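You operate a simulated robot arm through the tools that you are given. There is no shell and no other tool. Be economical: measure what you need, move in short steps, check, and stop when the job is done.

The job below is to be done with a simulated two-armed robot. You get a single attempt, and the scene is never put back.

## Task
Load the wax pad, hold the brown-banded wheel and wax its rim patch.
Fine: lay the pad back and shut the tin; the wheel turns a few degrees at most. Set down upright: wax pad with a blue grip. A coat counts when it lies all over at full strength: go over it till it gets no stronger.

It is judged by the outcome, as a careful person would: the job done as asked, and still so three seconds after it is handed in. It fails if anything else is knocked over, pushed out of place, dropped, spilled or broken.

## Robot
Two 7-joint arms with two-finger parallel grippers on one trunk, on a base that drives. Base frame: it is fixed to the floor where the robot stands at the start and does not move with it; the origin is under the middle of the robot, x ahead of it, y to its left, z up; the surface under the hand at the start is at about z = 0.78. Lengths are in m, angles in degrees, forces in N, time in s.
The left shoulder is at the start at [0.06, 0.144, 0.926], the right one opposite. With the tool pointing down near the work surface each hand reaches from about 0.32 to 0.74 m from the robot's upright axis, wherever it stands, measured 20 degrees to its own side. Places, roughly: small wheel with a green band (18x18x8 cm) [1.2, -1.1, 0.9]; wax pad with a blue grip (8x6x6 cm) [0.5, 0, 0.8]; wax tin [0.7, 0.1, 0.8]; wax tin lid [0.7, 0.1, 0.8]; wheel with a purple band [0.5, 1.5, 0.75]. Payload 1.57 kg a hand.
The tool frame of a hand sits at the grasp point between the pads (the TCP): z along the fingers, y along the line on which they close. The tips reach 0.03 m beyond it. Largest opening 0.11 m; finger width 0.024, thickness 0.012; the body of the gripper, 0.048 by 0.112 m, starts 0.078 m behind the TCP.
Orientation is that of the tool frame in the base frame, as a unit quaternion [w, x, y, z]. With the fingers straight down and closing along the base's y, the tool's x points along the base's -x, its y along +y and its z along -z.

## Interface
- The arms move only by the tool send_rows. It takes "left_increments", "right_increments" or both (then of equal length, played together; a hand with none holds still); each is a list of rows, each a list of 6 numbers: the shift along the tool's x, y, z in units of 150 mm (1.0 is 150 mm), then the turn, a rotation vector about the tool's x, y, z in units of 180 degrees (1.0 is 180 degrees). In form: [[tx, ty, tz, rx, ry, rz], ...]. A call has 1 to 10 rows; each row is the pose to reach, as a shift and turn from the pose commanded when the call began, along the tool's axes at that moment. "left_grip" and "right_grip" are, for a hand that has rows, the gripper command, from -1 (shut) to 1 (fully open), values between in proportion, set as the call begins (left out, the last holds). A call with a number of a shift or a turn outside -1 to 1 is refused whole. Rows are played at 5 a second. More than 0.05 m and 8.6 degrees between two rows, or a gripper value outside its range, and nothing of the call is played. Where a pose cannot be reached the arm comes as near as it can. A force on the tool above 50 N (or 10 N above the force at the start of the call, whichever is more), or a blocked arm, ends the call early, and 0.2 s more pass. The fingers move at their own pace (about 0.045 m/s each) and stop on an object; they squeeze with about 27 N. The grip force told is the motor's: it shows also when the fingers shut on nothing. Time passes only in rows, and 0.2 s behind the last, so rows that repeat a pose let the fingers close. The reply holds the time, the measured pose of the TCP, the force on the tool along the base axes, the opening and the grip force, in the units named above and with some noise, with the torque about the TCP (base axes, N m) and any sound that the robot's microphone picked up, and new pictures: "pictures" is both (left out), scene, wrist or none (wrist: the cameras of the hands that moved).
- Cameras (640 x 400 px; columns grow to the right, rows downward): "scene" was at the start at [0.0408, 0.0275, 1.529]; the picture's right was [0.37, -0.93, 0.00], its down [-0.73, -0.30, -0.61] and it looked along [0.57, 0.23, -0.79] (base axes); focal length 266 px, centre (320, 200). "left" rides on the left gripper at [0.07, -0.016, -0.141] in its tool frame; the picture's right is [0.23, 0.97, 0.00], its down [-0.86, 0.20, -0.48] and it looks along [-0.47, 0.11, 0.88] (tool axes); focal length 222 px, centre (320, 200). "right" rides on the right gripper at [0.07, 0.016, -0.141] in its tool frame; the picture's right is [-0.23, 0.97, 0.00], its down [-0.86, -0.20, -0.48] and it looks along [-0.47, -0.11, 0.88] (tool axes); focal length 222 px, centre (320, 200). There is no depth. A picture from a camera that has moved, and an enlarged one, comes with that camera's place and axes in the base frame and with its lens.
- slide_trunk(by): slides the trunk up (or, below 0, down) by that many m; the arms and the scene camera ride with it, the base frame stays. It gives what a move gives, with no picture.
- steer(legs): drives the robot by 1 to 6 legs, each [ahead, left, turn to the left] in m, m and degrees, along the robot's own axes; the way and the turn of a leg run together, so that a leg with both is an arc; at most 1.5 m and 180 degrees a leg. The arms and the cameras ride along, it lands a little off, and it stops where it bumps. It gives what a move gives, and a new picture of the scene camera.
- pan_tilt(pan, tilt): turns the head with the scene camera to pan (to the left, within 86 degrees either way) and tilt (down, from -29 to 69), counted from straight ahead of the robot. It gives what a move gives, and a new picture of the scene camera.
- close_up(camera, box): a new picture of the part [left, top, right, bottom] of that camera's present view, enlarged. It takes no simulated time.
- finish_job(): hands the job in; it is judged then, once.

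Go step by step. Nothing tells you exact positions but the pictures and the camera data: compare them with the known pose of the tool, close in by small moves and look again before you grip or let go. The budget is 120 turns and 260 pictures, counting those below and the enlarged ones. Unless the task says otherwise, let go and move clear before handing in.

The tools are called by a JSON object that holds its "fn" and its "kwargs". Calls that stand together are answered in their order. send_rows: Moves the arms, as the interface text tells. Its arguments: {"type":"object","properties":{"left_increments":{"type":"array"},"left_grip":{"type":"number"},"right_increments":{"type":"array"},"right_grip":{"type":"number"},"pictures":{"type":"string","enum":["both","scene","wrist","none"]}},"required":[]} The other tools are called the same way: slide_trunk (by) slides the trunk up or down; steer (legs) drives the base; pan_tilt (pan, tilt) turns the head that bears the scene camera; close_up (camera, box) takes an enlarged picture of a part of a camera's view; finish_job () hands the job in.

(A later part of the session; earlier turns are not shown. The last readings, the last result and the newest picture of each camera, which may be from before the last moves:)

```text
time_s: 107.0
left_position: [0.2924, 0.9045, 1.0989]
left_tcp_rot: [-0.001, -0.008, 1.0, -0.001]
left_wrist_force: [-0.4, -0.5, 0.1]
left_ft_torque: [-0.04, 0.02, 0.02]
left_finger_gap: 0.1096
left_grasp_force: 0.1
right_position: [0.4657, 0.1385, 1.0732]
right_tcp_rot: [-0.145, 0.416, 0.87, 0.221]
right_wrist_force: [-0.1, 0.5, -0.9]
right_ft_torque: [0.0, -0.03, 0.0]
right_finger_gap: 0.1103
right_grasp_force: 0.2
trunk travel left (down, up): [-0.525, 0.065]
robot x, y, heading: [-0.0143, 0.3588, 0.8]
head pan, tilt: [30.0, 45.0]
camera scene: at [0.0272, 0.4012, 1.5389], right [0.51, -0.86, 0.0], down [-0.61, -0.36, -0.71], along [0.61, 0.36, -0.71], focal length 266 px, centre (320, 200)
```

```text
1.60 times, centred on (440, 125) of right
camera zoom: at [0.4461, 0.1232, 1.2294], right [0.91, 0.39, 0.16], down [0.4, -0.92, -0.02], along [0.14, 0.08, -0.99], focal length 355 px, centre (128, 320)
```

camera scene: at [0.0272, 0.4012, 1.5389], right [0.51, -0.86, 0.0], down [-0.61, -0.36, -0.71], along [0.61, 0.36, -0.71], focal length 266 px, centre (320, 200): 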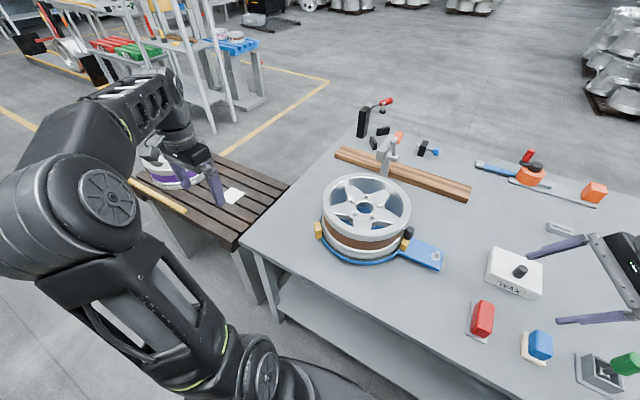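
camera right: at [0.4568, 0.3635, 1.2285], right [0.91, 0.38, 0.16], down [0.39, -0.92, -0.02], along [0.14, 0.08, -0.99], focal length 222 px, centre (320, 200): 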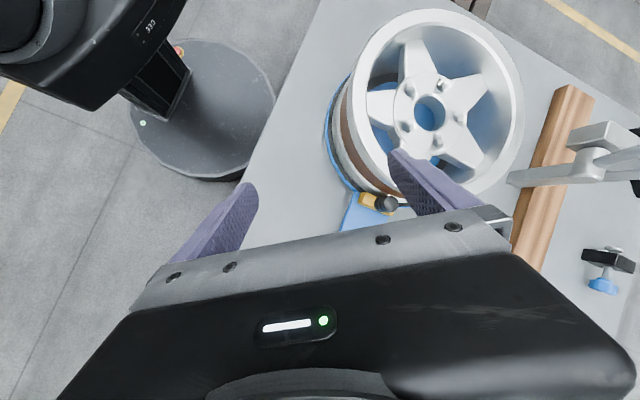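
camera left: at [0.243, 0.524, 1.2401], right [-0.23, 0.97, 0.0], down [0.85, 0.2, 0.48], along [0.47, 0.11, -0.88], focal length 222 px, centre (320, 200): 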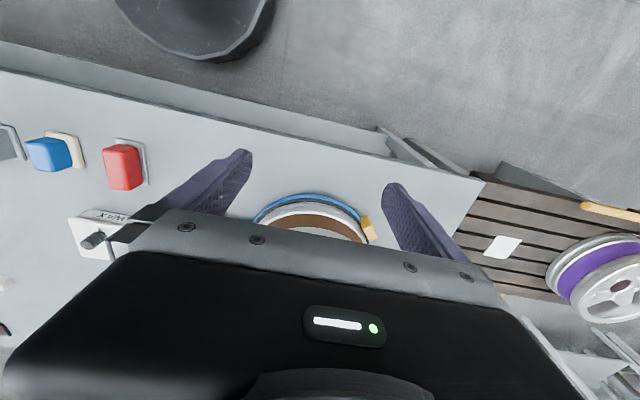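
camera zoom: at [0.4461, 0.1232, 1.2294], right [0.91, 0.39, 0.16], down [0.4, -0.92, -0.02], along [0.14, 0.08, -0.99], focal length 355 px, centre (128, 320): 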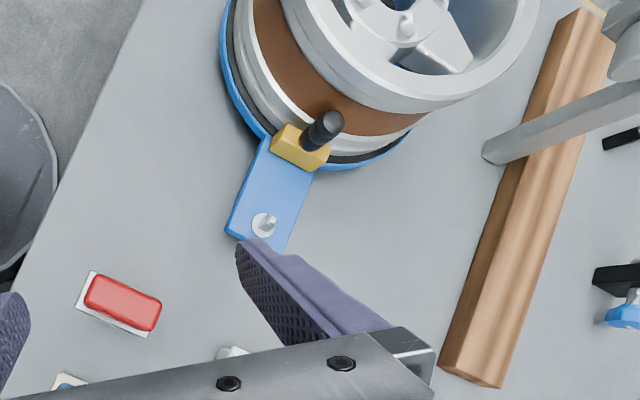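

{"fn": "close_up", "kwargs": {"camera": "right", "box": [370, 30, 480, 160]}}

{"fn": "close_up", "kwargs": {"camera": "right", "box": [370, 0, 600, 110]}}

{"fn": "close_up", "kwargs": {"camera": "scene", "box": [380, 215, 450, 275]}}

```text
3.08 times, centred on (425, 95) of right
camera zoom: at [0.4461, 0.1232, 1.2294], right [0.91, 0.39, 0.16], down [0.4, -0.92, -0.02], along [0.14, 0.08, -0.99], focal length 684 px, centre (-3, 523)
```

zoom: 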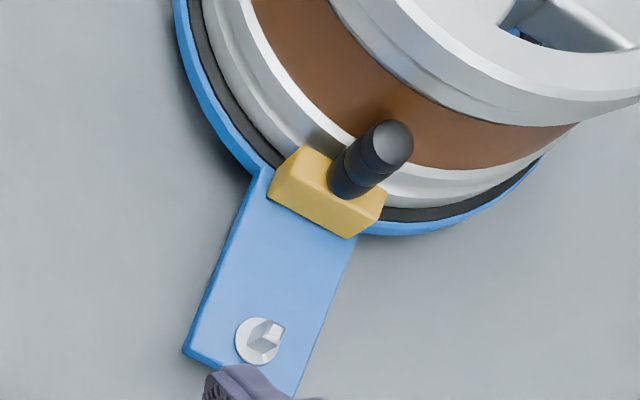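

```text
2.78 times, centred on (485, 55) of right
camera zoom: at [0.4461, 0.1232, 1.2294], right [0.91, 0.39, 0.16], down [0.4, -0.92, -0.02], along [0.14, 0.08, -0.99], focal length 618 px, centre (-139, 604)
```

zoom: 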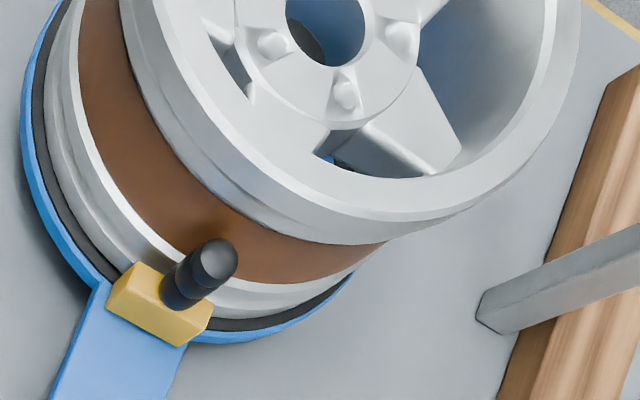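

```text
6.67 times, centred on (415, 245) of scene
camera zoom: at [0.0272, 0.4012, 1.5389], right [0.51, -0.86, 0.0], down [-0.61, -0.36, -0.71], along [0.61, 0.36, -0.71], focal length 1774 px, centre (-313, -100)
```

zoom: 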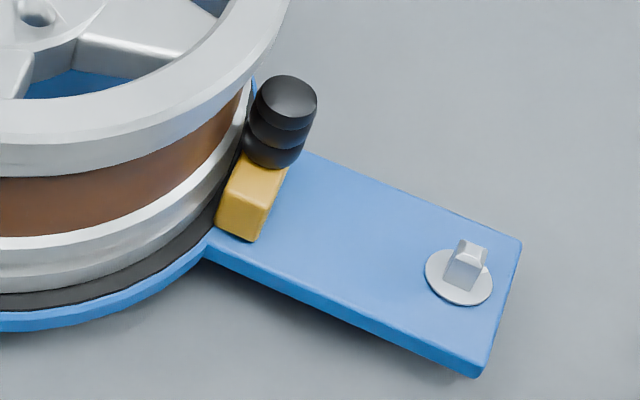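

{"fn": "send_rows", "kwargs": {"left_increments": [[-0.2, -0.25, 0, 0, 0, 0], [-0.43, -0.5, 0, 0, 0, 0], [-0.65, -0.75, 0, 0, 0, 0], [-0.87, -1, 0, 0, 0, 0]], "pictures": "none"}}

{"fn": "send_rows", "kwargs": {"left_increments": [[-0.2, -0.25, 0, 0, 0, 0], [-0.43, -0.5, 0, 0, 0, 0], [-0.65, -0.75, 0, 0, 0, 0], [-0.87, -1, 0, 0, 0, 0]], "pictures": "wrist"}}

{"fn": "close_up", "kwargs": {"camera": "left", "box": [160, 0, 480, 200]}}

```text
refused: row 2 steps farther than a row can; nothing moved
```

```text
refused: row 2 steps farther than a row can; nothing moved
```

```text
2.00 times, centred on (320, 100) of left
camera zoom: at [0.222, 0.8876, 1.239], right [-0.24, 0.97, 0.0], down [0.85, 0.21, 0.48], along [0.46, 0.11, -0.88], focal length 444 px, centre (320, 400)
```

zoom: 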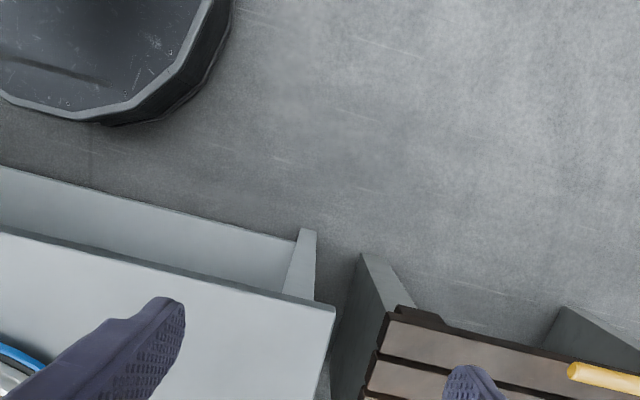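

{"fn": "send_rows", "kwargs": {"left_increments": [[-0.17, -0.2, 0, 0, 0, 0], [-0.35, -0.4, 0, 0, 0, 0], [-0.52, -0.6, 0, 0, 0, 0], [-0.7, -0.8, 0, 0, 0, 0], [-0.87, -1, 0, 0, 0, 0]], "pictures": "none"}}

{"fn": "send_rows", "kwargs": {"left_increments": [[-0.17, -0.2, 0, 0, 0, 0], [-0.35, -0.4, 0, 0, 0, 0], [-0.52, -0.6, 0, 0, 0, 0], [-0.7, -0.8, 0, 0, 0, 0], [-0.87, -1, 0, 0, 0, 0]], "pictures": "wrist"}}

{"fn": "close_up", "kwargs": {"camera": "left", "box": [160, 0, 480, 200]}}

```text
time_s: 108.2
left_position: [0.4255, 0.7558, 1.0997]
left_tcp_rot: [0.0, -0.009, 1.0, 0.0]
left_wrist_force: [2.0, -2.5, 0.6]
left_ft_torque: [0.34, 0.16, 0.01]
left_finger_gap: 0.11
left_grasp_force: 0.0
left hand out of reach, approached as far as the arm can: row 4
right_position: [0.4674, 0.1379, 1.0726]
right_tcp_rot: [-0.146, 0.415, 0.87, 0.222]
right_wrist_force: [-0.1, 0.4, 0.5]
right_ft_torque: [-0.02, -0.03, 0.01]
right_finger_gap: 0.1102
right_grasp_force: 0.2
trunk travel left (down, up): [-0.525, 0.065]
robot x, y, heading: [-0.0151, 0.3581, 0.7]
head pan, tilt: [30.0, 45.0]
```

```text
time_s: 109.4
left_position: [0.491, 0.6785, 1.0989]
left_tcp_rot: [0.001, -0.007, 1.0, 0.0]
left_wrist_force: [0.1, -0.1, 0.1]
left_ft_torque: [-0.01, 0.01, 0.04]
left_finger_gap: 0.1099
left_grasp_force: 0.0
left hand out of reach, approached as far as the arm can: row 3, 4, 5
right_position: [0.4661, 0.1391, 1.074]
right_tcp_rot: [-0.146, 0.416, 0.87, 0.222]
right_wrist_force: [-0.6, 0.1, -0.7]
right_ft_torque: [0.0, 0.02, 0.0]
right_finger_gap: 0.1101
right_grasp_force: 0.1
trunk travel left (down, up): [-0.525, 0.065]
robot x, y, heading: [-0.0124, 0.3564, 0.9]
head pan, tilt: [30.0, 45.0]
camera left: at [0.4208, 0.6618, 1.2397], right [-0.24, 0.97, 0.0], down [0.85, 0.21, 0.48], along [0.47, 0.12, -0.88], focal length 222 px, centre (320, 200)
```

left: 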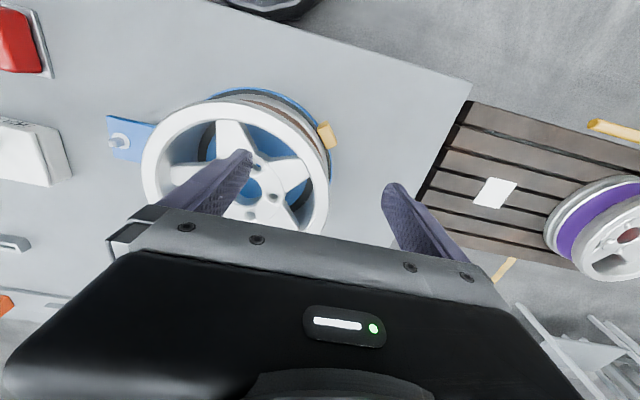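

```text
2.00 times, centred on (320, 100) of left
camera zoom: at [0.4208, 0.6618, 1.2397], right [-0.24, 0.97, 0.0], down [0.85, 0.21, 0.48], along [0.47, 0.12, -0.88], focal length 444 px, centre (320, 400)
```

zoom: 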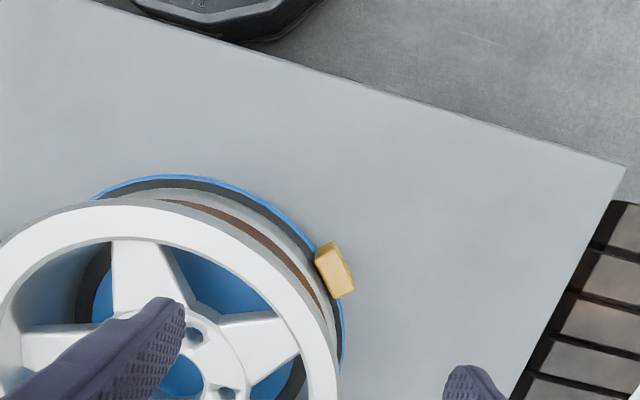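

{"fn": "close_up", "kwargs": {"camera": "left", "box": [130, 80, 250, 170]}}

{"fn": "close_up", "kwargs": {"camera": "left", "box": [230, 80, 350, 230]}}

```text
4.44 times, centred on (190, 125) of left
camera zoom: at [0.4208, 0.6618, 1.2397], right [-0.24, 0.97, 0.0], down [0.85, 0.21, 0.48], along [0.47, 0.12, -0.88], focal length 987 px, centre (898, 533)
```

zoom: 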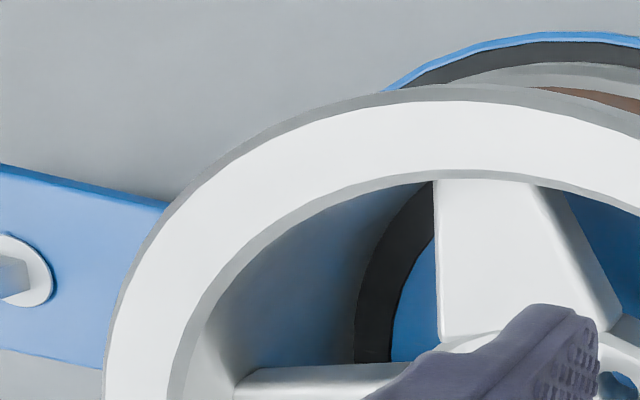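

```text
2.67 times, centred on (290, 155) of left
camera zoom: at [0.4208, 0.6618, 1.2397], right [-0.24, 0.97, 0.0], down [0.85, 0.21, 0.48], along [0.47, 0.12, -0.88], focal length 592 px, centre (400, 320)
```

zoom: 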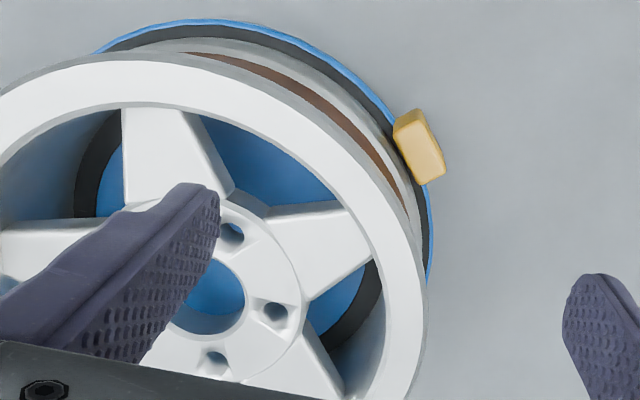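

{"fn": "send_rows", "kwargs": {"left_increments": [[0.17, 0.2, 0, 0, 0, 0], [0.35, 0.4, 0, 0, 0, 0], [0.52, 0.6, 0, 0, 0, 0], [0.7, 0.8, 0, 0, 0, 0], [0.87, 1, 0, 0, 0, 0]], "pictures": "none"}}

{"fn": "close_up", "kwargs": {"camera": "scene", "box": [315, 165, 365, 265]}}

{"fn": "close_up", "kwargs": {"camera": "scene", "box": [360, 165, 415, 245]}}

{"fn": "close_up", "kwargs": {"camera": "scene", "box": [350, 210, 410, 270]}}

```text
time_s: 110.6
left_position: [0.3564, 0.8307, 1.0978]
left_tcp_rot: [0.0, -0.006, 1.0, 0.0]
left_wrist_force: [-0.6, -0.4, 0.6]
left_ft_torque: [-0.03, -0.01, -0.01]
left_finger_gap: 0.11
left_grasp_force: 0.1
right_position: [0.4656, 0.139, 1.0736]
right_tcp_rot: [-0.146, 0.416, 0.87, 0.222]
right_wrist_force: [-1.0, -0.4, 0.7]
right_ft_torque: [-0.05, 0.01, -0.01]
right_finger_gap: 0.11
right_grasp_force: 0.1
trunk travel left (down, up): [-0.525, 0.065]
robot x, y, heading: [-0.0128, 0.3588, 0.7]
head pan, tilt: [30.0, 45.0]
```

```text
4.00 times, centred on (340, 215) of scene
camera zoom: at [0.0263, 0.4009, 1.539], right [0.51, -0.86, 0.0], down [-0.61, -0.36, -0.71], along [0.61, 0.36, -0.71], focal length 1064 px, centre (240, 140)
```

zoom: 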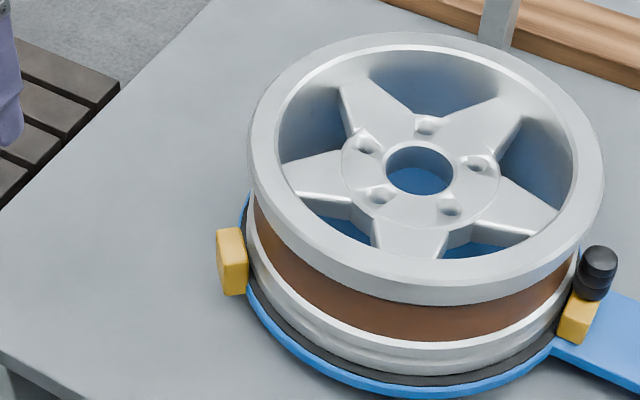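

```text
5.00 times, centred on (388, 205) of scene
camera zoom: at [0.0263, 0.4009, 1.539], right [0.51, -0.86, 0.0], down [-0.61, -0.36, -0.71], along [0.61, 0.36, -0.71], focal length 1330 px, centre (-18, 175)
```

zoom: 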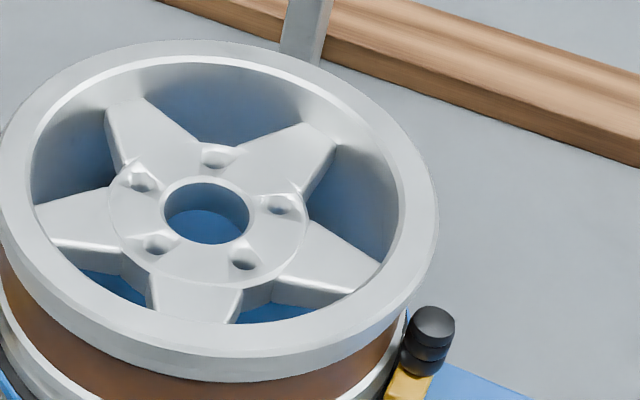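

```text
6.67 times, centred on (380, 240) of scene
camera zoom: at [0.0263, 0.4009, 1.539], right [0.51, -0.86, 0.0], down [-0.61, -0.36, -0.71], along [0.61, 0.36, -0.71], focal length 1774 px, centre (-80, -67)
```

zoom: 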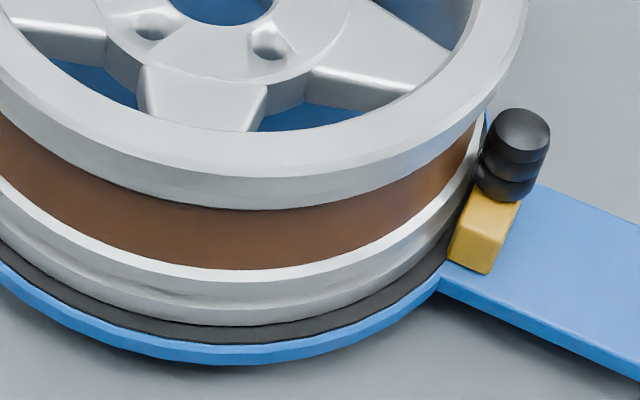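

{"fn": "close_up", "kwargs": {"camera": "scene", "box": [322, 235, 372, 267]}}

{"fn": "close_up", "kwargs": {"camera": "scene", "box": [360, 235, 410, 267]}}

```text
12.50 times, centred on (347, 251) of scene
camera zoom: at [0.0263, 0.4009, 1.539], right [0.51, -0.86, 0.0], down [-0.61, -0.36, -0.71], along [0.61, 0.36, -0.71], focal length 3325 px, centre (-18, -438)
```

zoom: 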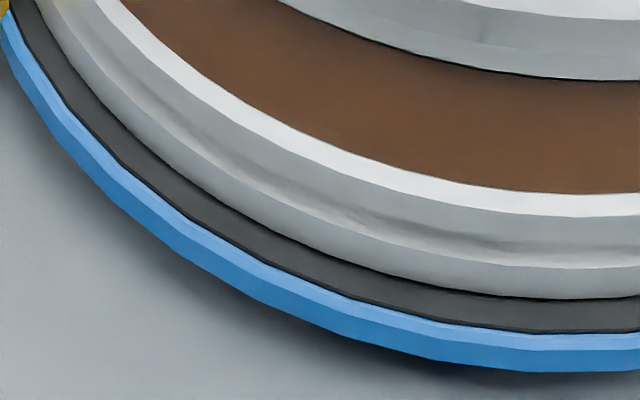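

```text
12.50 times, centred on (385, 251) of scene
camera zoom: at [0.0263, 0.4009, 1.539], right [0.51, -0.86, 0.0], down [-0.61, -0.36, -0.71], along [0.61, 0.36, -0.71], focal length 3325 px, centre (-492, -438)
```

zoom: 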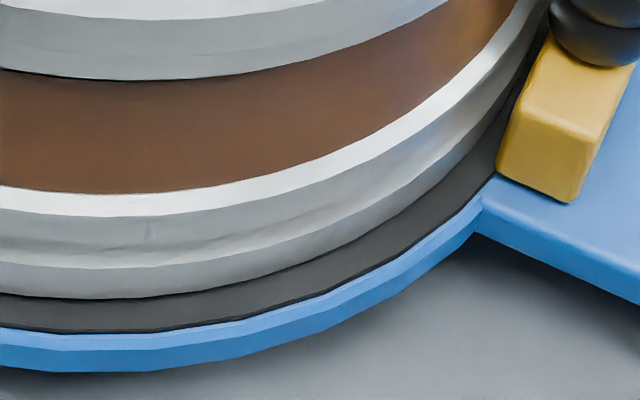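

No marking shows anywhere, so the coat presumably appears as it is applied to the rim's face. I'll return the right hand upright and drive to the tin and pad.

{"fn": "send_rows", "kwargs": {"right_increments": [[0, 0, 0, 0, -0.04, 0], [0, 0, 0, 0, -0.08, 0], [0, 0, 0, 0, -0.12, 0], [0, 0, 0, 0, -0.16, 0], [0, 0, 0, 0, -0.2, 0]], "pictures": "none"}}

{"fn": "send_rows", "kwargs": {"right_increments": [[0, 0, 0, 0, 0, -0.04], [0, 0, 0, 0, 0, -0.08], [0, 0, 0, 0, 0, -0.125], [0, 0, 0, 0, 0, -0.17], [0, 0, 0, 0, 0, -0.21], [0, 0, 0, 0, 0, -0.25], [0, 0, 0, 0, 0, -0.29], [0, 0, 0, 0, 0, -0.333]], "pictures": "none"}}

{"fn": "steer", "kwargs": {"legs": [[0, -0.2, 0], [0.06, 0, 0]]}}

```text
time_s: 111.8
left_position: [0.3566, 0.8296, 1.0982]
left_tcp_rot: [0.0, -0.007, 1.0, -0.001]
left_wrist_force: [0.3, -0.4, 0.6]
left_ft_torque: [-0.06, 0.0, 0.0]
left_finger_gap: 0.1102
left_grasp_force: 0.1
right_position: [0.4652, 0.1381, 1.0741]
right_tcp_rot: [0.132, 0.464, 0.872, 0.082]
right_wrist_force: [1.0, -0.1, -0.1]
right_ft_torque: [-0.01, 0.01, -0.02]
right_finger_gap: 0.1102
right_grasp_force: 0.1
trunk travel left (down, up): [-0.525, 0.065]
robot x, y, heading: [-0.0153, 0.3616, 0.8]
head pan, tilt: [30.0, 45.0]
```

```text
time_s: 113.6
left_position: [0.357, 0.8291, 1.099]
left_tcp_rot: [0.001, -0.008, 1.0, 0.0]
left_wrist_force: [-0.8, 0.1, -0.6]
left_ft_torque: [0.03, 0.0, 0.0]
left_finger_gap: 0.1101
left_grasp_force: 0.0
right_position: [0.4666, 0.1379, 1.0735]
right_tcp_rot: [0.153, -0.036, 0.988, 0.007]
right_wrist_force: [0.6, 0.1, 0.8]
right_ft_torque: [-0.01, 0.0, -0.03]
right_finger_gap: 0.1099
right_grasp_force: 0.0
trunk travel left (down, up): [-0.525, 0.065]
robot x, y, heading: [-0.0143, 0.3593, 1.0]
head pan, tilt: [30.0, 45.0]
```

```text
time_s: 115.8
left_position: [0.4208, 0.6282, 1.0988]
left_tcp_rot: [-0.001, -0.007, 1.0, -0.001]
left_wrist_force: [0.8, 0.8, -0.3]
left_ft_torque: [0.03, 0.04, -0.01]
left_finger_gap: 0.11
left_grasp_force: 0.0
right_position: [0.5306, -0.0625, 1.0717]
right_tcp_rot: [0.153, -0.035, 0.988, 0.006]
right_wrist_force: [-0.2, 0.7, -0.4]
right_ft_torque: [-0.02, 0.03, -0.01]
right_finger_gap: 0.1099
right_grasp_force: 0.0
trunk travel left (down, up): [-0.525, 0.065]
robot x, y, heading: [0.0538, 0.1575, 0.8]
head pan, tilt: [30.0, 45.0]
camera scene: at [0.0916, 0.1992, 1.5389], right [0.51, -0.86, 0.0], down [-0.61, -0.36, -0.71], along [0.61, 0.36, -0.71], focal length 266 px, centre (320, 200)
```

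scene: 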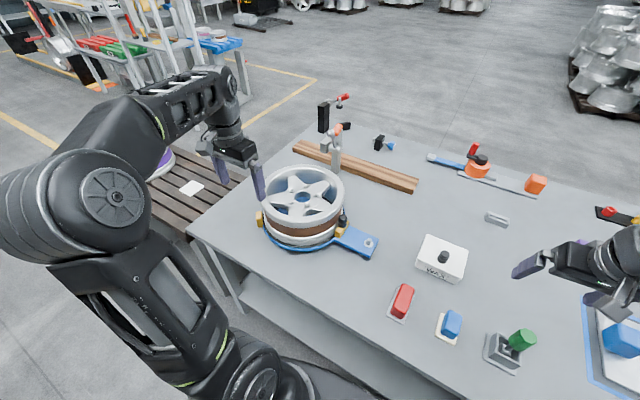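

{"fn": "send_rows", "kwargs": {"right_increments": [[0, 0, 0, 0, 0.033, 0.008], [0, 0, 0, 0, 0.066, 0.016], [0, 0, 0, 0, 0.098, 0.023]], "pictures": "none"}}

{"fn": "pan_tilt", "kwargs": {"pan": 5, "tilt": 55}}

```text
time_s: 116.6
left_position: [0.4199, 0.6293, 1.0978]
left_tcp_rot: [-0.002, -0.008, 1.0, 0.0]
left_wrist_force: [-0.5, -0.5, -1.1]
left_ft_torque: [0.01, 0.02, -0.01]
left_finger_gap: 0.1099
left_grasp_force: 0.0
right_position: [0.529, -0.0616, 1.0725]
right_tcp_rot: [0.0, 0.0, 1.0, 0.007]
right_wrist_force: [0.1, -0.6, 0.4]
right_ft_torque: [-0.01, -0.02, 0.0]
right_finger_gap: 0.1101
right_grasp_force: 0.1
trunk travel left (down, up): [-0.525, 0.065]
robot x, y, heading: [0.0459, 0.1561, 1.2]
head pan, tilt: [30.0, 45.0]
```

```text
time_s: 117.5
left_position: [0.4188, 0.6287, 1.0993]
left_tcp_rot: [0.0, -0.008, 1.0, 0.001]
left_wrist_force: [0.1, 0.0, -0.1]
left_ft_torque: [0.0, -0.02, 0.02]
left_finger_gap: 0.11
left_grasp_force: 0.1
right_position: [0.5293, -0.0608, 1.0726]
right_tcp_rot: [0.0, 0.0, 1.0, 0.007]
right_wrist_force: [0.4, -0.4, 0.6]
right_ft_torque: [0.02, -0.01, 0.03]
right_finger_gap: 0.11
right_grasp_force: 0.1
trunk travel left (down, up): [-0.525, 0.065]
robot x, y, heading: [0.049, 0.1563, 0.8]
head pan, tilt: [5.0, 55.0]
camera scene: at [0.0915, 0.1648, 1.5255], right [0.1, -0.99, 0.0], down [-0.81, -0.09, -0.57], along [0.57, 0.06, -0.82], focal length 266 px, centre (320, 200)
```

scene: 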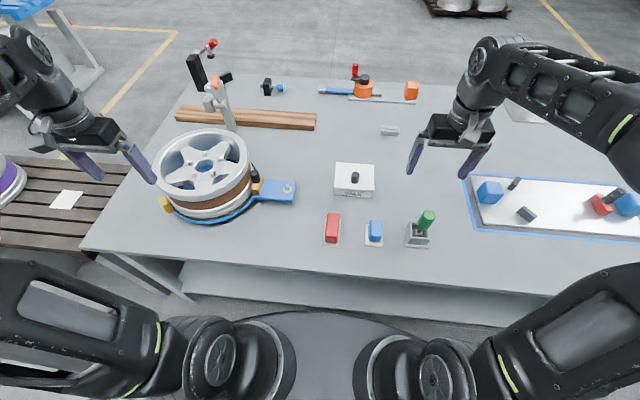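

{"fn": "close_up", "kwargs": {"camera": "scene", "box": [315, 150, 405, 260]}}

{"fn": "send_rows", "kwargs": {"right_increments": [[-0.2, 0.23, 0, 0, 0, 0], [-0.4, 0.46, 0, 0, 0, 0], [-0.6, 0.7, 0, 0, 0, 0], [-0.8, 0.9, 0, 0, 0, 0], [-0.9, 1, 0.1, 0, 0, 0]], "pictures": "wrist"}}

```text
3.64 times, centred on (360, 205) of scene
camera zoom: at [0.0915, 0.1648, 1.5255], right [0.1, -0.99, 0.0], down [-0.81, -0.09, -0.57], along [0.57, 0.06, -0.82], focal length 967 px, centre (174, 182)
```

zoom: 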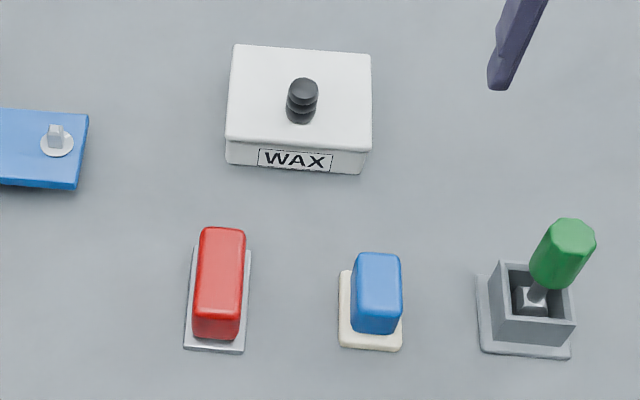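

```text
time_s: 118.7
left_position: [0.4191, 0.63, 1.0966]
left_tcp_rot: [0.0, -0.008, 1.0, -0.001]
left_wrist_force: [0.0, -0.3, -1.2]
left_ft_torque: [-0.03, 0.02, 0.02]
left_finger_gap: 0.1099
left_grasp_force: 0.0
right_position: [0.6215, 0.0452, 1.072]
right_tcp_rot: [0.002, 0.0, 1.0, 0.006]
right_wrist_force: [-0.1, -0.1, 0.5]
right_ft_torque: [-0.04, 0.03, 0.02]
right_finger_gap: 0.1101
right_grasp_force: 0.0
right hand out of reach, approached as far as the arm can: row 4, 5
trunk travel left (down, up): [-0.525, 0.065]
robot x, y, heading: [0.0545, 0.1572, 0.7]
head pan, tilt: [5.0, 55.0]
camera right: at [0.5506, 0.0597, 1.2135], right [0.23, 0.97, 0.01], down [0.85, -0.2, 0.48], along [0.47, -0.1, -0.88], focal length 222 px, centre (320, 200)
```

right: 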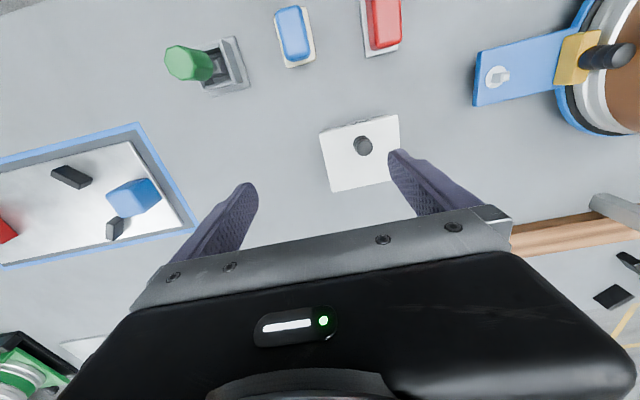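

{"fn": "send_rows", "kwargs": {"right_increments": [[-0.05, 0.1, 0.25, 0, 0, 0], [-0.15, 0.25, 0.5, 0, 0, 0], [-0.283, 0.427, 0.75, 0, 0, 0], [-0.283, 0.427, 0.813, 0, 0, 0]]}}

```text
time_s: 119.7
left_position: [0.419, 0.6284, 1.0989]
left_tcp_rot: [0.0, -0.008, 1.0, -0.001]
left_wrist_force: [-0.2, 0.1, 0.4]
left_ft_torque: [-0.01, -0.01, -0.02]
left_finger_gap: 0.11
left_grasp_force: 0.0
right_position: [0.6608, 0.1081, 0.9519]
right_tcp_rot: [0.002, 0.0, 1.0, 0.007]
right_wrist_force: [0.4, 0.7, 0.2]
right_ft_torque: [0.0, 0.01, 0.0]
right_finger_gap: 0.11
right_grasp_force: 0.0
trunk travel left (down, up): [-0.525, 0.065]
robot x, y, heading: [0.0476, 0.1574, 1.0]
head pan, tilt: [5.0, 55.0]
camera scene: at [0.091, 0.1643, 1.5256], right [0.1, -0.99, 0.0], down [-0.81, -0.08, -0.57], along [0.57, 0.06, -0.82], focal length 266 px, centre (320, 200)
camera right: at [0.5909, 0.1235, 1.0937], right [0.23, 0.97, 0.01], down [0.85, -0.21, 0.48], along [0.47, -0.1, -0.88], focal length 222 px, centre (320, 200)
```

scene: 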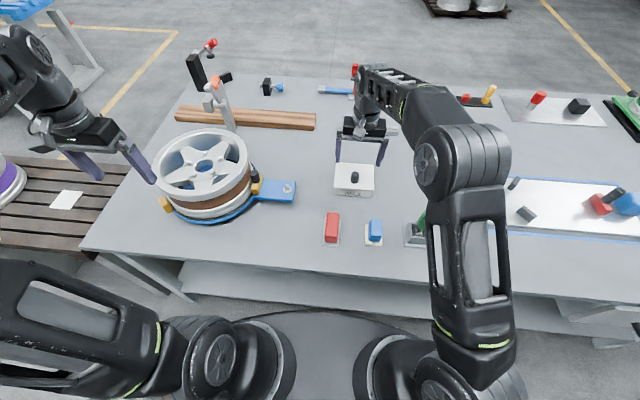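
right: 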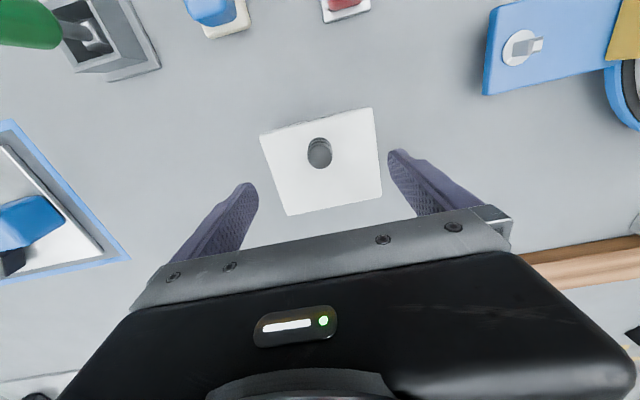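

{"fn": "send_rows", "kwargs": {"right_increments": [[0, 0, 0.3, 0, 0, 0], [0, 0, 0.55, 0, 0, 0], [0, 0.005, 0.65, 0, 0, 0]]}}

{"fn": "close_up", "kwargs": {"camera": "right", "box": [200, 80, 440, 230]}}

```text
time_s: 120.5
left_position: [0.4163, 0.6293, 1.1021]
left_tcp_rot: [0.002, -0.007, 1.0, 0.001]
left_wrist_force: [-0.1, 0.6, 0.0]
left_ft_torque: [0.03, -0.01, 0.05]
left_finger_gap: 0.11
left_grasp_force: 0.0
right_position: [0.6619, 0.1109, 0.8642]
right_tcp_rot: [0.007, -0.001, 1.0, 0.007]
right_wrist_force: [-7.0, -3.0, 52.5]
right_ft_torque: [-3.23, 0.79, -0.28]
right_finger_gap: 0.1099
right_grasp_force: 0.1
trunk travel left (down, up): [-0.525, 0.065]
robot x, y, heading: [0.0448, 0.1576, 1.1]
head pan, tilt: [5.0, 55.0]
camera scene: at [0.0858, 0.165, 1.5268], right [0.1, -0.99, 0.0], down [-0.81, -0.08, -0.58], along [0.57, 0.06, -0.82], focal length 266 px, centre (320, 200)
camera right: at [0.5893, 0.1258, 1.005], right [0.23, 0.97, 0.02], down [0.85, -0.21, 0.49], along [0.48, -0.1, -0.87], focal length 222 px, centre (320, 200)
```

scene: 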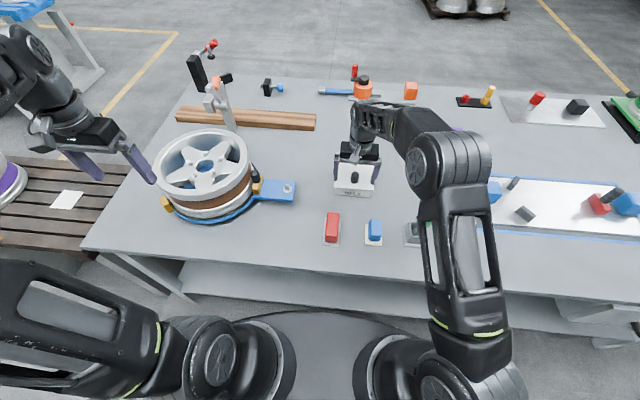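
right: 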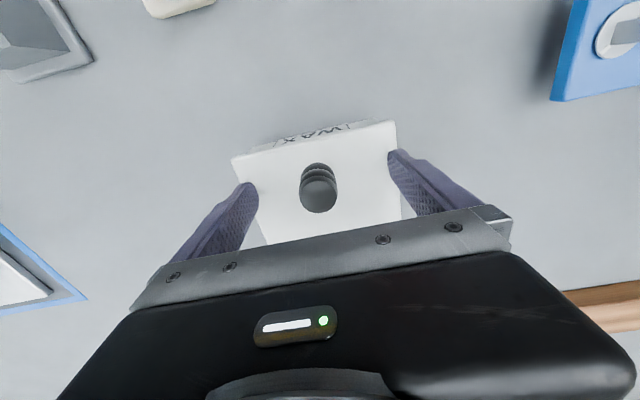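

```text
2.67 times, centred on (320, 155) of right
camera zoom: at [0.5893, 0.1258, 1.005], right [0.23, 0.97, 0.02], down [0.85, -0.21, 0.49], along [0.48, -0.1, -0.87], focal length 592 px, centre (320, 320)
```

zoom: 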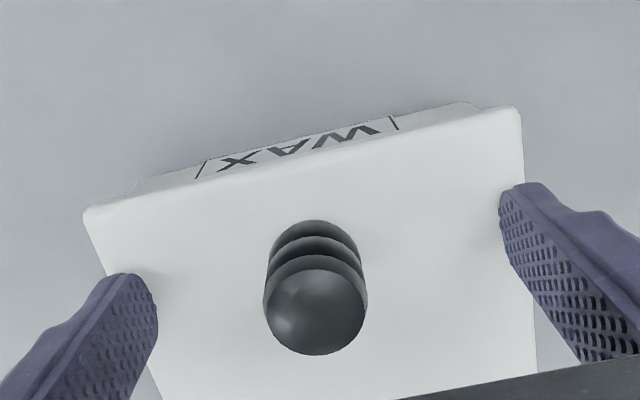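

{"fn": "send_rows", "kwargs": {"right_increments": [[0, 0, -0.07, 0, 0, 0], [0, 0, -0.07, 0, 0, 0]], "pictures": "none"}}

```text
time_s: 121.1
left_position: [0.42, 0.6285, 1.0984]
left_tcp_rot: [0.0, -0.008, 1.0, 0.0]
left_wrist_force: [-1.0, -0.6, -0.5]
left_ft_torque: [0.03, 0.02, -0.05]
left_finger_gap: 0.1099
left_grasp_force: 0.2
right_position: [0.6601, 0.1113, 0.8649]
right_tcp_rot: [-0.001, 0.0, 1.0, 0.006]
right_wrist_force: [7.1, -0.9, 7.2]
right_ft_torque: [-0.57, -0.31, 0.47]
right_finger_gap: 0.1098
right_grasp_force: 0.1
trunk travel left (down, up): [-0.525, 0.065]
robot x, y, heading: [0.0484, 0.1591, 1.2]
head pan, tilt: [5.0, 55.0]
```

{"fn": "send_rows", "kwargs": {"right_increments": [[0, 0, -0.03, 0, 0, 0], [0, 0, -0.03, 0, 0, 0], [0, 0, -0.03, 0, 0, 0], [0, 0, -0.03, 0, 0, 0], [0, 0, -0.03, 0, 0, 0], [0, 0, -0.03, 0, 0, 0]], "right_grip": -1, "pictures": "wrist"}}

```text
time_s: 122.5
left_position: [0.4187, 0.628, 1.0993]
left_tcp_rot: [0.0, -0.008, 1.0, 0.0]
left_wrist_force: [0.8, -0.4, -0.2]
left_ft_torque: [0.02, 0.0, -0.04]
left_finger_gap: 0.1101
left_grasp_force: 0.2
right_position: [0.6601, 0.1094, 0.8711]
right_tcp_rot: [-0.001, 0.001, 1.0, 0.006]
right_wrist_force: [-1.8, -3.6, -0.5]
right_ft_torque: [-0.79, 0.09, -0.13]
right_finger_gap: 0.0281
right_grasp_force: 24.6
trunk travel left (down, up): [-0.525, 0.065]
robot x, y, heading: [0.0474, 0.1588, 0.9]
head pan, tilt: [5.0, 55.0]
camera right: at [0.5907, 0.1249, 1.0119], right [0.23, 0.97, 0.01], down [0.86, -0.21, 0.48], along [0.47, -0.1, -0.88], focal length 222 px, centre (320, 200)
```

right: 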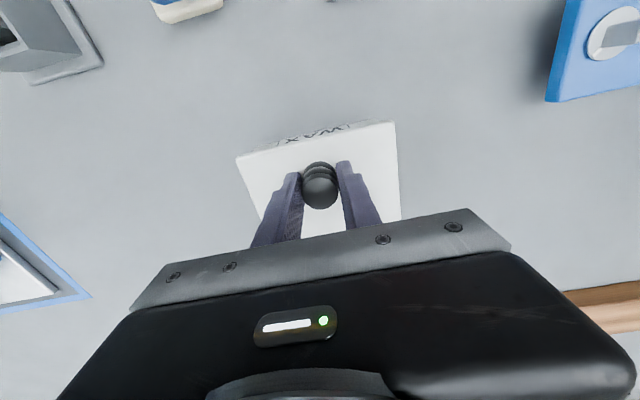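

Knob held (gap 28 mm). I lift the lid straight up.

{"fn": "send_rows", "kwargs": {"right_increments": [[0, 0, -0.05, 0, 0, 0], [0, 0, -0.1, 0, 0, 0], [0, 0, -0.2, 0, 0, 0], [0, 0, -0.35, 0, 0, 0], [0, 0, -0.5, 0, 0, 0]]}}

```text
time_s: 123.7
left_position: [0.4166, 0.6297, 1.0995]
left_tcp_rot: [0.0, -0.007, 1.0, 0.0]
left_wrist_force: [-0.8, -1.4, -0.4]
left_ft_torque: [-0.02, 0.03, -0.01]
left_finger_gap: 0.1101
left_grasp_force: 0.1
right_position: [0.6572, 0.1092, 0.9492]
right_tcp_rot: [0.001, 0.0, 1.0, 0.008]
right_wrist_force: [-0.7, -0.8, -0.7]
right_ft_torque: [0.0, -0.04, 0.0]
right_finger_gap: 0.0001
right_grasp_force: 21.3
trunk travel left (down, up): [-0.525, 0.065]
robot x, y, heading: [0.0473, 0.1553, 1.1]
head pan, tilt: [5.0, 55.0]
camera scene: at [0.0897, 0.1647, 1.5262], right [0.1, -0.99, 0.0], down [-0.81, -0.08, -0.57], along [0.57, 0.06, -0.82], focal length 266 px, centre (320, 200)
camera right: at [0.5881, 0.1235, 1.09], right [0.23, 0.97, 0.02], down [0.85, -0.21, 0.48], along [0.47, -0.09, -0.88], focal length 222 px, centre (320, 200)
```

scene: 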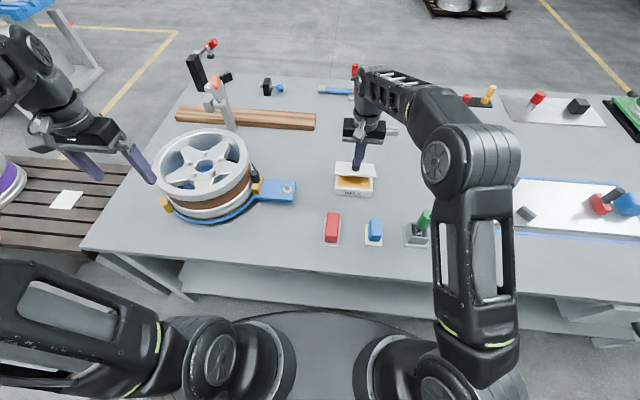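
right: 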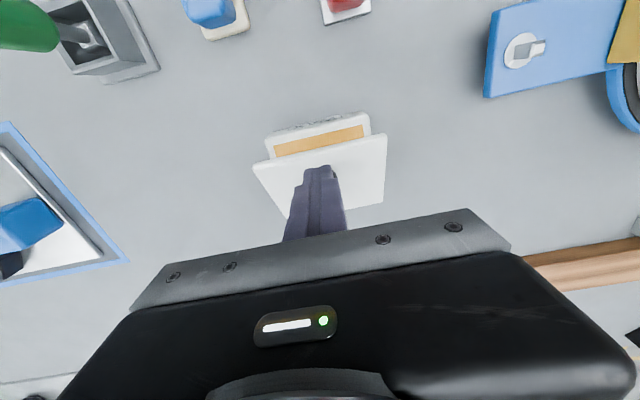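

{"fn": "close_up", "kwargs": {"camera": "scene", "box": [315, 130, 405, 210]}}

{"fn": "close_up", "kwargs": {"camera": "right", "box": [220, 80, 420, 230]}}

```text
5.00 times, centred on (360, 170) of scene
camera zoom: at [0.0897, 0.1647, 1.5262], right [0.1, -0.99, 0.0], down [-0.81, -0.08, -0.57], along [0.57, 0.06, -0.82], focal length 1330 px, centre (120, 350)
```

zoom: 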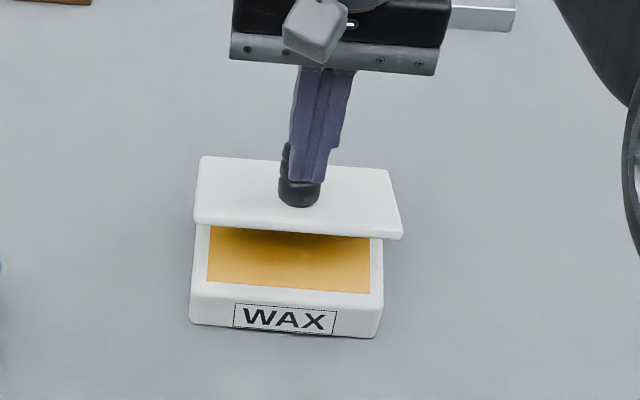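

```text
2.67 times, centred on (320, 155) of right
camera zoom: at [0.5881, 0.1235, 1.09], right [0.23, 0.97, 0.02], down [0.85, -0.21, 0.48], along [0.47, -0.09, -0.88], focal length 592 px, centre (320, 320)
```

zoom: 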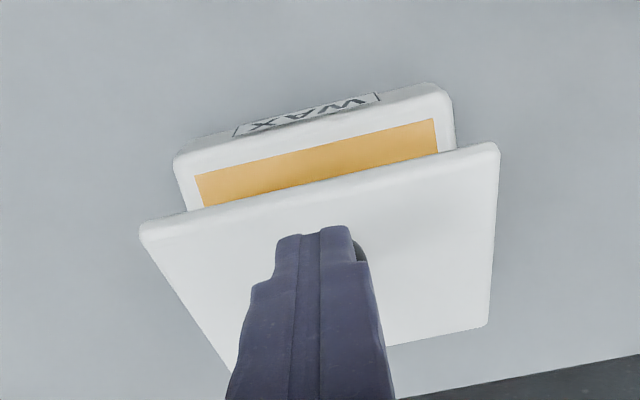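

The lid is hinged at the far side and now stands part open, having slipped off the knob. I open the fingers, re-centre on the knob and look.

{"fn": "send_rows", "kwargs": {"right_increments": [[0, 0, -0.1, 0, 0, 0], [0, 0, -0.1, 0, 0, 0], [0, 0, -0.1, 0, 0, 0], [0, 0, -0.1, 0, 0, 0], [-0.12, 0, -0.1, 0, 0, 0]], "right_grip": 0.2}}

{"fn": "close_up", "kwargs": {"camera": "scene", "box": [315, 130, 405, 210]}}

```text
time_s: 124.9
left_position: [0.4188, 0.6293, 1.0977]
left_tcp_rot: [-0.001, -0.007, 1.0, 0.0]
left_wrist_force: [0.5, 0.6, 0.6]
left_ft_torque: [0.0, 0.05, -0.02]
left_finger_gap: 0.1101
left_grasp_force: 0.1
right_position: [0.678, 0.1091, 0.9608]
right_tcp_rot: [0.0, 0.0, 1.0, 0.007]
right_wrist_force: [0.7, 0.5, 0.3]
right_ft_torque: [0.02, 0.02, 0.01]
right_finger_gap: 0.0658
right_grasp_force: 0.0
trunk travel left (down, up): [-0.525, 0.065]
robot x, y, heading: [0.0458, 0.1529, 0.7]
head pan, tilt: [5.0, 55.0]
camera scene: at [0.0924, 0.1649, 1.5255], right [0.1, -0.99, 0.0], down [-0.82, -0.08, -0.57], along [0.57, 0.06, -0.82], focal length 266 px, centre (320, 200)
camera right: at [0.6085, 0.1241, 1.1017], right [0.23, 0.97, 0.01], down [0.86, -0.21, 0.48], along [0.47, -0.1, -0.88], focal length 222 px, centre (320, 200)
```

scene: 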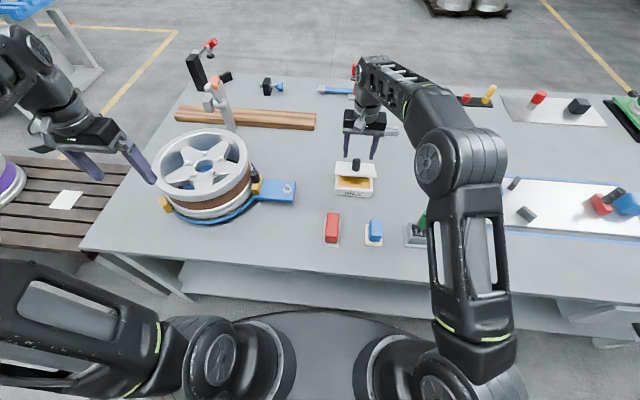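
right: 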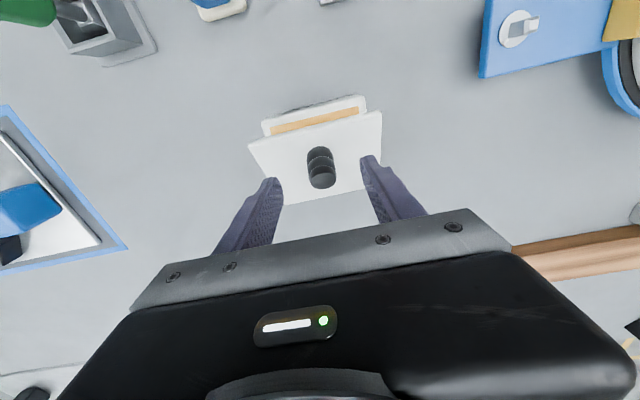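

```text
5.00 times, centred on (360, 170) of scene
camera zoom: at [0.0924, 0.1649, 1.5255], right [0.1, -0.99, 0.0], down [-0.82, -0.08, -0.57], along [0.57, 0.06, -0.82], focal length 1330 px, centre (120, 350)
```

zoom: 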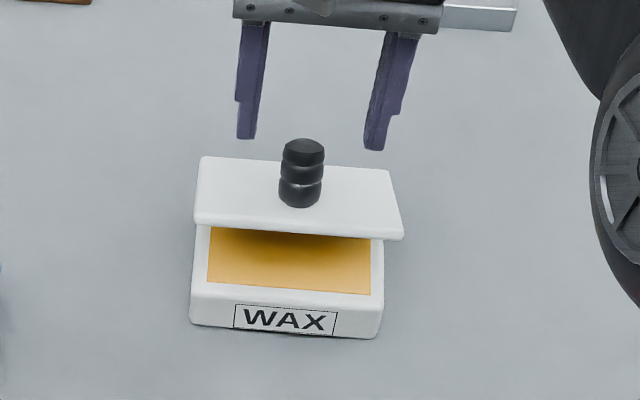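

{"fn": "send_rows", "kwargs": {"right_increments": [[-0.08, 0, 0.1, 0, 0, 0], [-0.08, 0, 0.25, 0, 0, 0], [-0.08, 0, 0.37, 0, 0, 0]], "pictures": "wrist"}}

{"fn": "send_rows", "kwargs": {"right_increments": [[0, 0, 0, 0, 0, 0], [0, 0, 0, 0, 0, 0], [0, 0, 0, 0, 0, 0], [0, 0, 0, 0, 0, 0]], "right_grip": -1, "pictures": "wrist"}}

```text
time_s: 125.7
left_position: [0.4209, 0.63, 1.0981]
left_tcp_rot: [0.001, -0.007, 1.0, 0.0]
left_wrist_force: [0.5, 0.1, -1.0]
left_ft_torque: [0.01, 0.02, -0.02]
left_finger_gap: 0.11
left_grasp_force: 0.0
right_position: [0.6894, 0.1096, 0.9068]
right_tcp_rot: [0.0, 0.0, 1.0, 0.007]
right_wrist_force: [0.8, -0.1, 0.0]
right_ft_torque: [0.0, -0.03, 0.0]
right_finger_gap: 0.0658
right_grasp_force: 0.1
trunk travel left (down, up): [-0.525, 0.065]
robot x, y, heading: [0.0492, 0.1566, 0.9]
head pan, tilt: [5.0, 55.0]
camera right: at [0.6201, 0.1251, 1.0473], right [0.23, 0.97, 0.01], down [0.85, -0.21, 0.48], along [0.47, -0.1, -0.88], focal length 222 px, centre (320, 200)
```

right: 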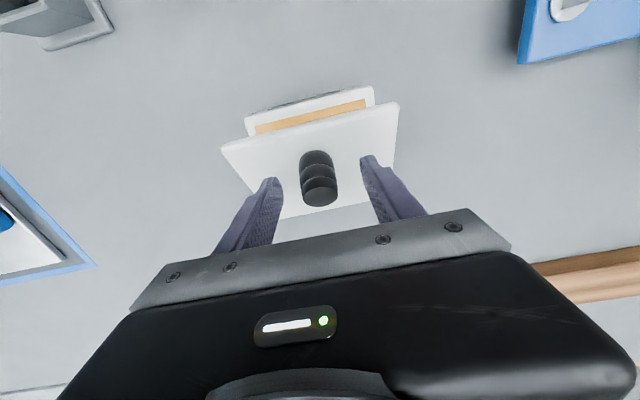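

```text
time_s: 126.7
left_position: [0.4181, 0.6289, 1.0976]
left_tcp_rot: [0.0, -0.008, 1.0, 0.0]
left_wrist_force: [0.0, 0.2, 0.2]
left_ft_torque: [-0.03, 0.04, 0.01]
left_finger_gap: 0.11
left_grasp_force: 0.1
right_position: [0.6899, 0.1097, 0.9049]
right_tcp_rot: [0.0, 0.0, 1.0, 0.007]
right_wrist_force: [-0.4, -0.7, -1.0]
right_ft_torque: [-0.75, -0.07, 0.29]
right_finger_gap: 0.0282
right_grasp_force: 29.3
trunk travel left (down, up): [-0.525, 0.065]
robot x, y, heading: [0.0458, 0.1573, 0.7]
head pan, tilt: [5.0, 55.0]
camera right: at [0.6199, 0.1248, 1.0476], right [0.23, 0.97, 0.01], down [0.86, -0.2, 0.48], along [0.47, -0.1, -0.88], focal length 222 px, centre (320, 200)
```

right: 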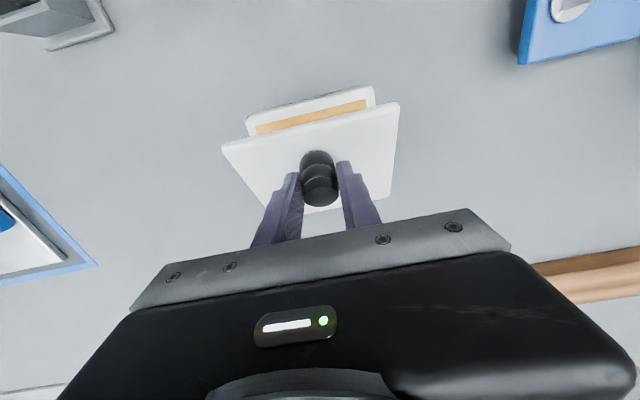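

{"fn": "send_rows", "kwargs": {"right_increments": [[-0.035, 0, -0.03, 0, 0, 0], [-0.073, 0, -0.053, 0, 0, 0], [-0.12, 0, -0.08, 0, 0, 0], [-0.167, 0, -0.097, 0, 0, 0], [-0.22, 0, -0.108, 0, 0, 0], [-0.273, 0, -0.118, 0, 0, 0], [-0.32, 0, -0.12, 0, 0, 0], [-0.373, 0, -0.117, 0, 0, 0], [-0.43, 0, -0.108, 0, 0, 0], [-0.477, 0, -0.092, 0, 0, 0]]}}

{"fn": "close_up", "kwargs": {"camera": "scene", "box": [315, 130, 405, 210]}}

```text
time_s: 128.9
left_position: [0.4175, 0.6298, 1.0988]
left_tcp_rot: [-0.001, -0.008, 1.0, 0.0]
left_wrist_force: [0.5, -0.1, -0.3]
left_ft_torque: [0.03, -0.01, -0.01]
left_finger_gap: 0.1098
left_grasp_force: 0.0
right_position: [0.7206, 0.1095, 0.9242]
right_tcp_rot: [0.002, 0.0, 1.0, 0.006]
right_wrist_force: [-11.7, -3.5, 0.3]
right_ft_torque: [-0.51, 1.06, 0.37]
right_finger_gap: 0.0279
right_grasp_force: 37.9
right hand out of reach, approached as far as the arm can: row 6, 7, 8, 9, 10
trunk travel left (down, up): [-0.525, 0.065]
robot x, y, heading: [0.0492, 0.1597, 1.2]
head pan, tilt: [5.0, 55.0]
camera scene: at [0.0903, 0.1646, 1.5256], right [0.1, -0.99, 0.0], down [-0.81, -0.08, -0.57], along [0.57, 0.06, -0.82], focal length 266 px, centre (320, 200)
camera right: at [0.6513, 0.1247, 1.0645], right [0.23, 0.97, 0.01], down [0.85, -0.21, 0.48], along [0.47, -0.1, -0.88], focal length 222 px, centre (320, 200)
```

scene: 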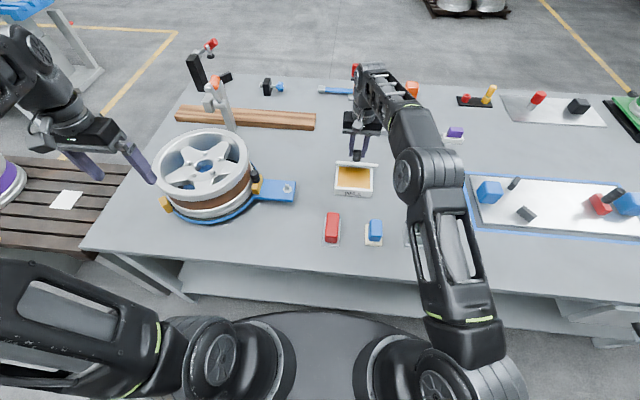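
right: 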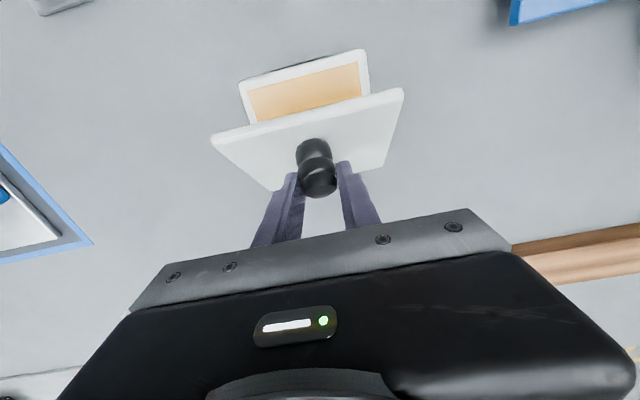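

```text
5.00 times, centred on (360, 170) of scene
camera zoom: at [0.0903, 0.1646, 1.5256], right [0.1, -0.99, 0.0], down [-0.81, -0.08, -0.57], along [0.57, 0.06, -0.82], focal length 1330 px, centre (120, 350)
```

zoom: 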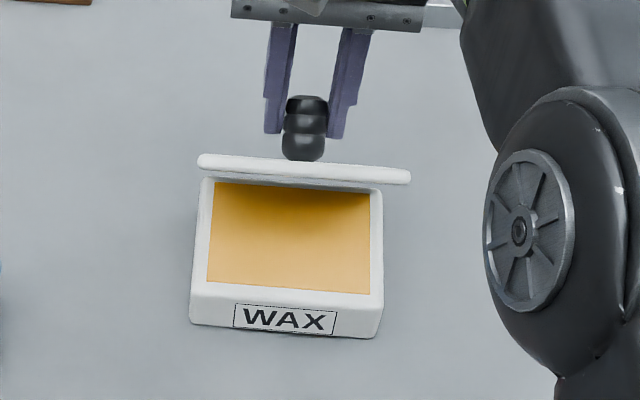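

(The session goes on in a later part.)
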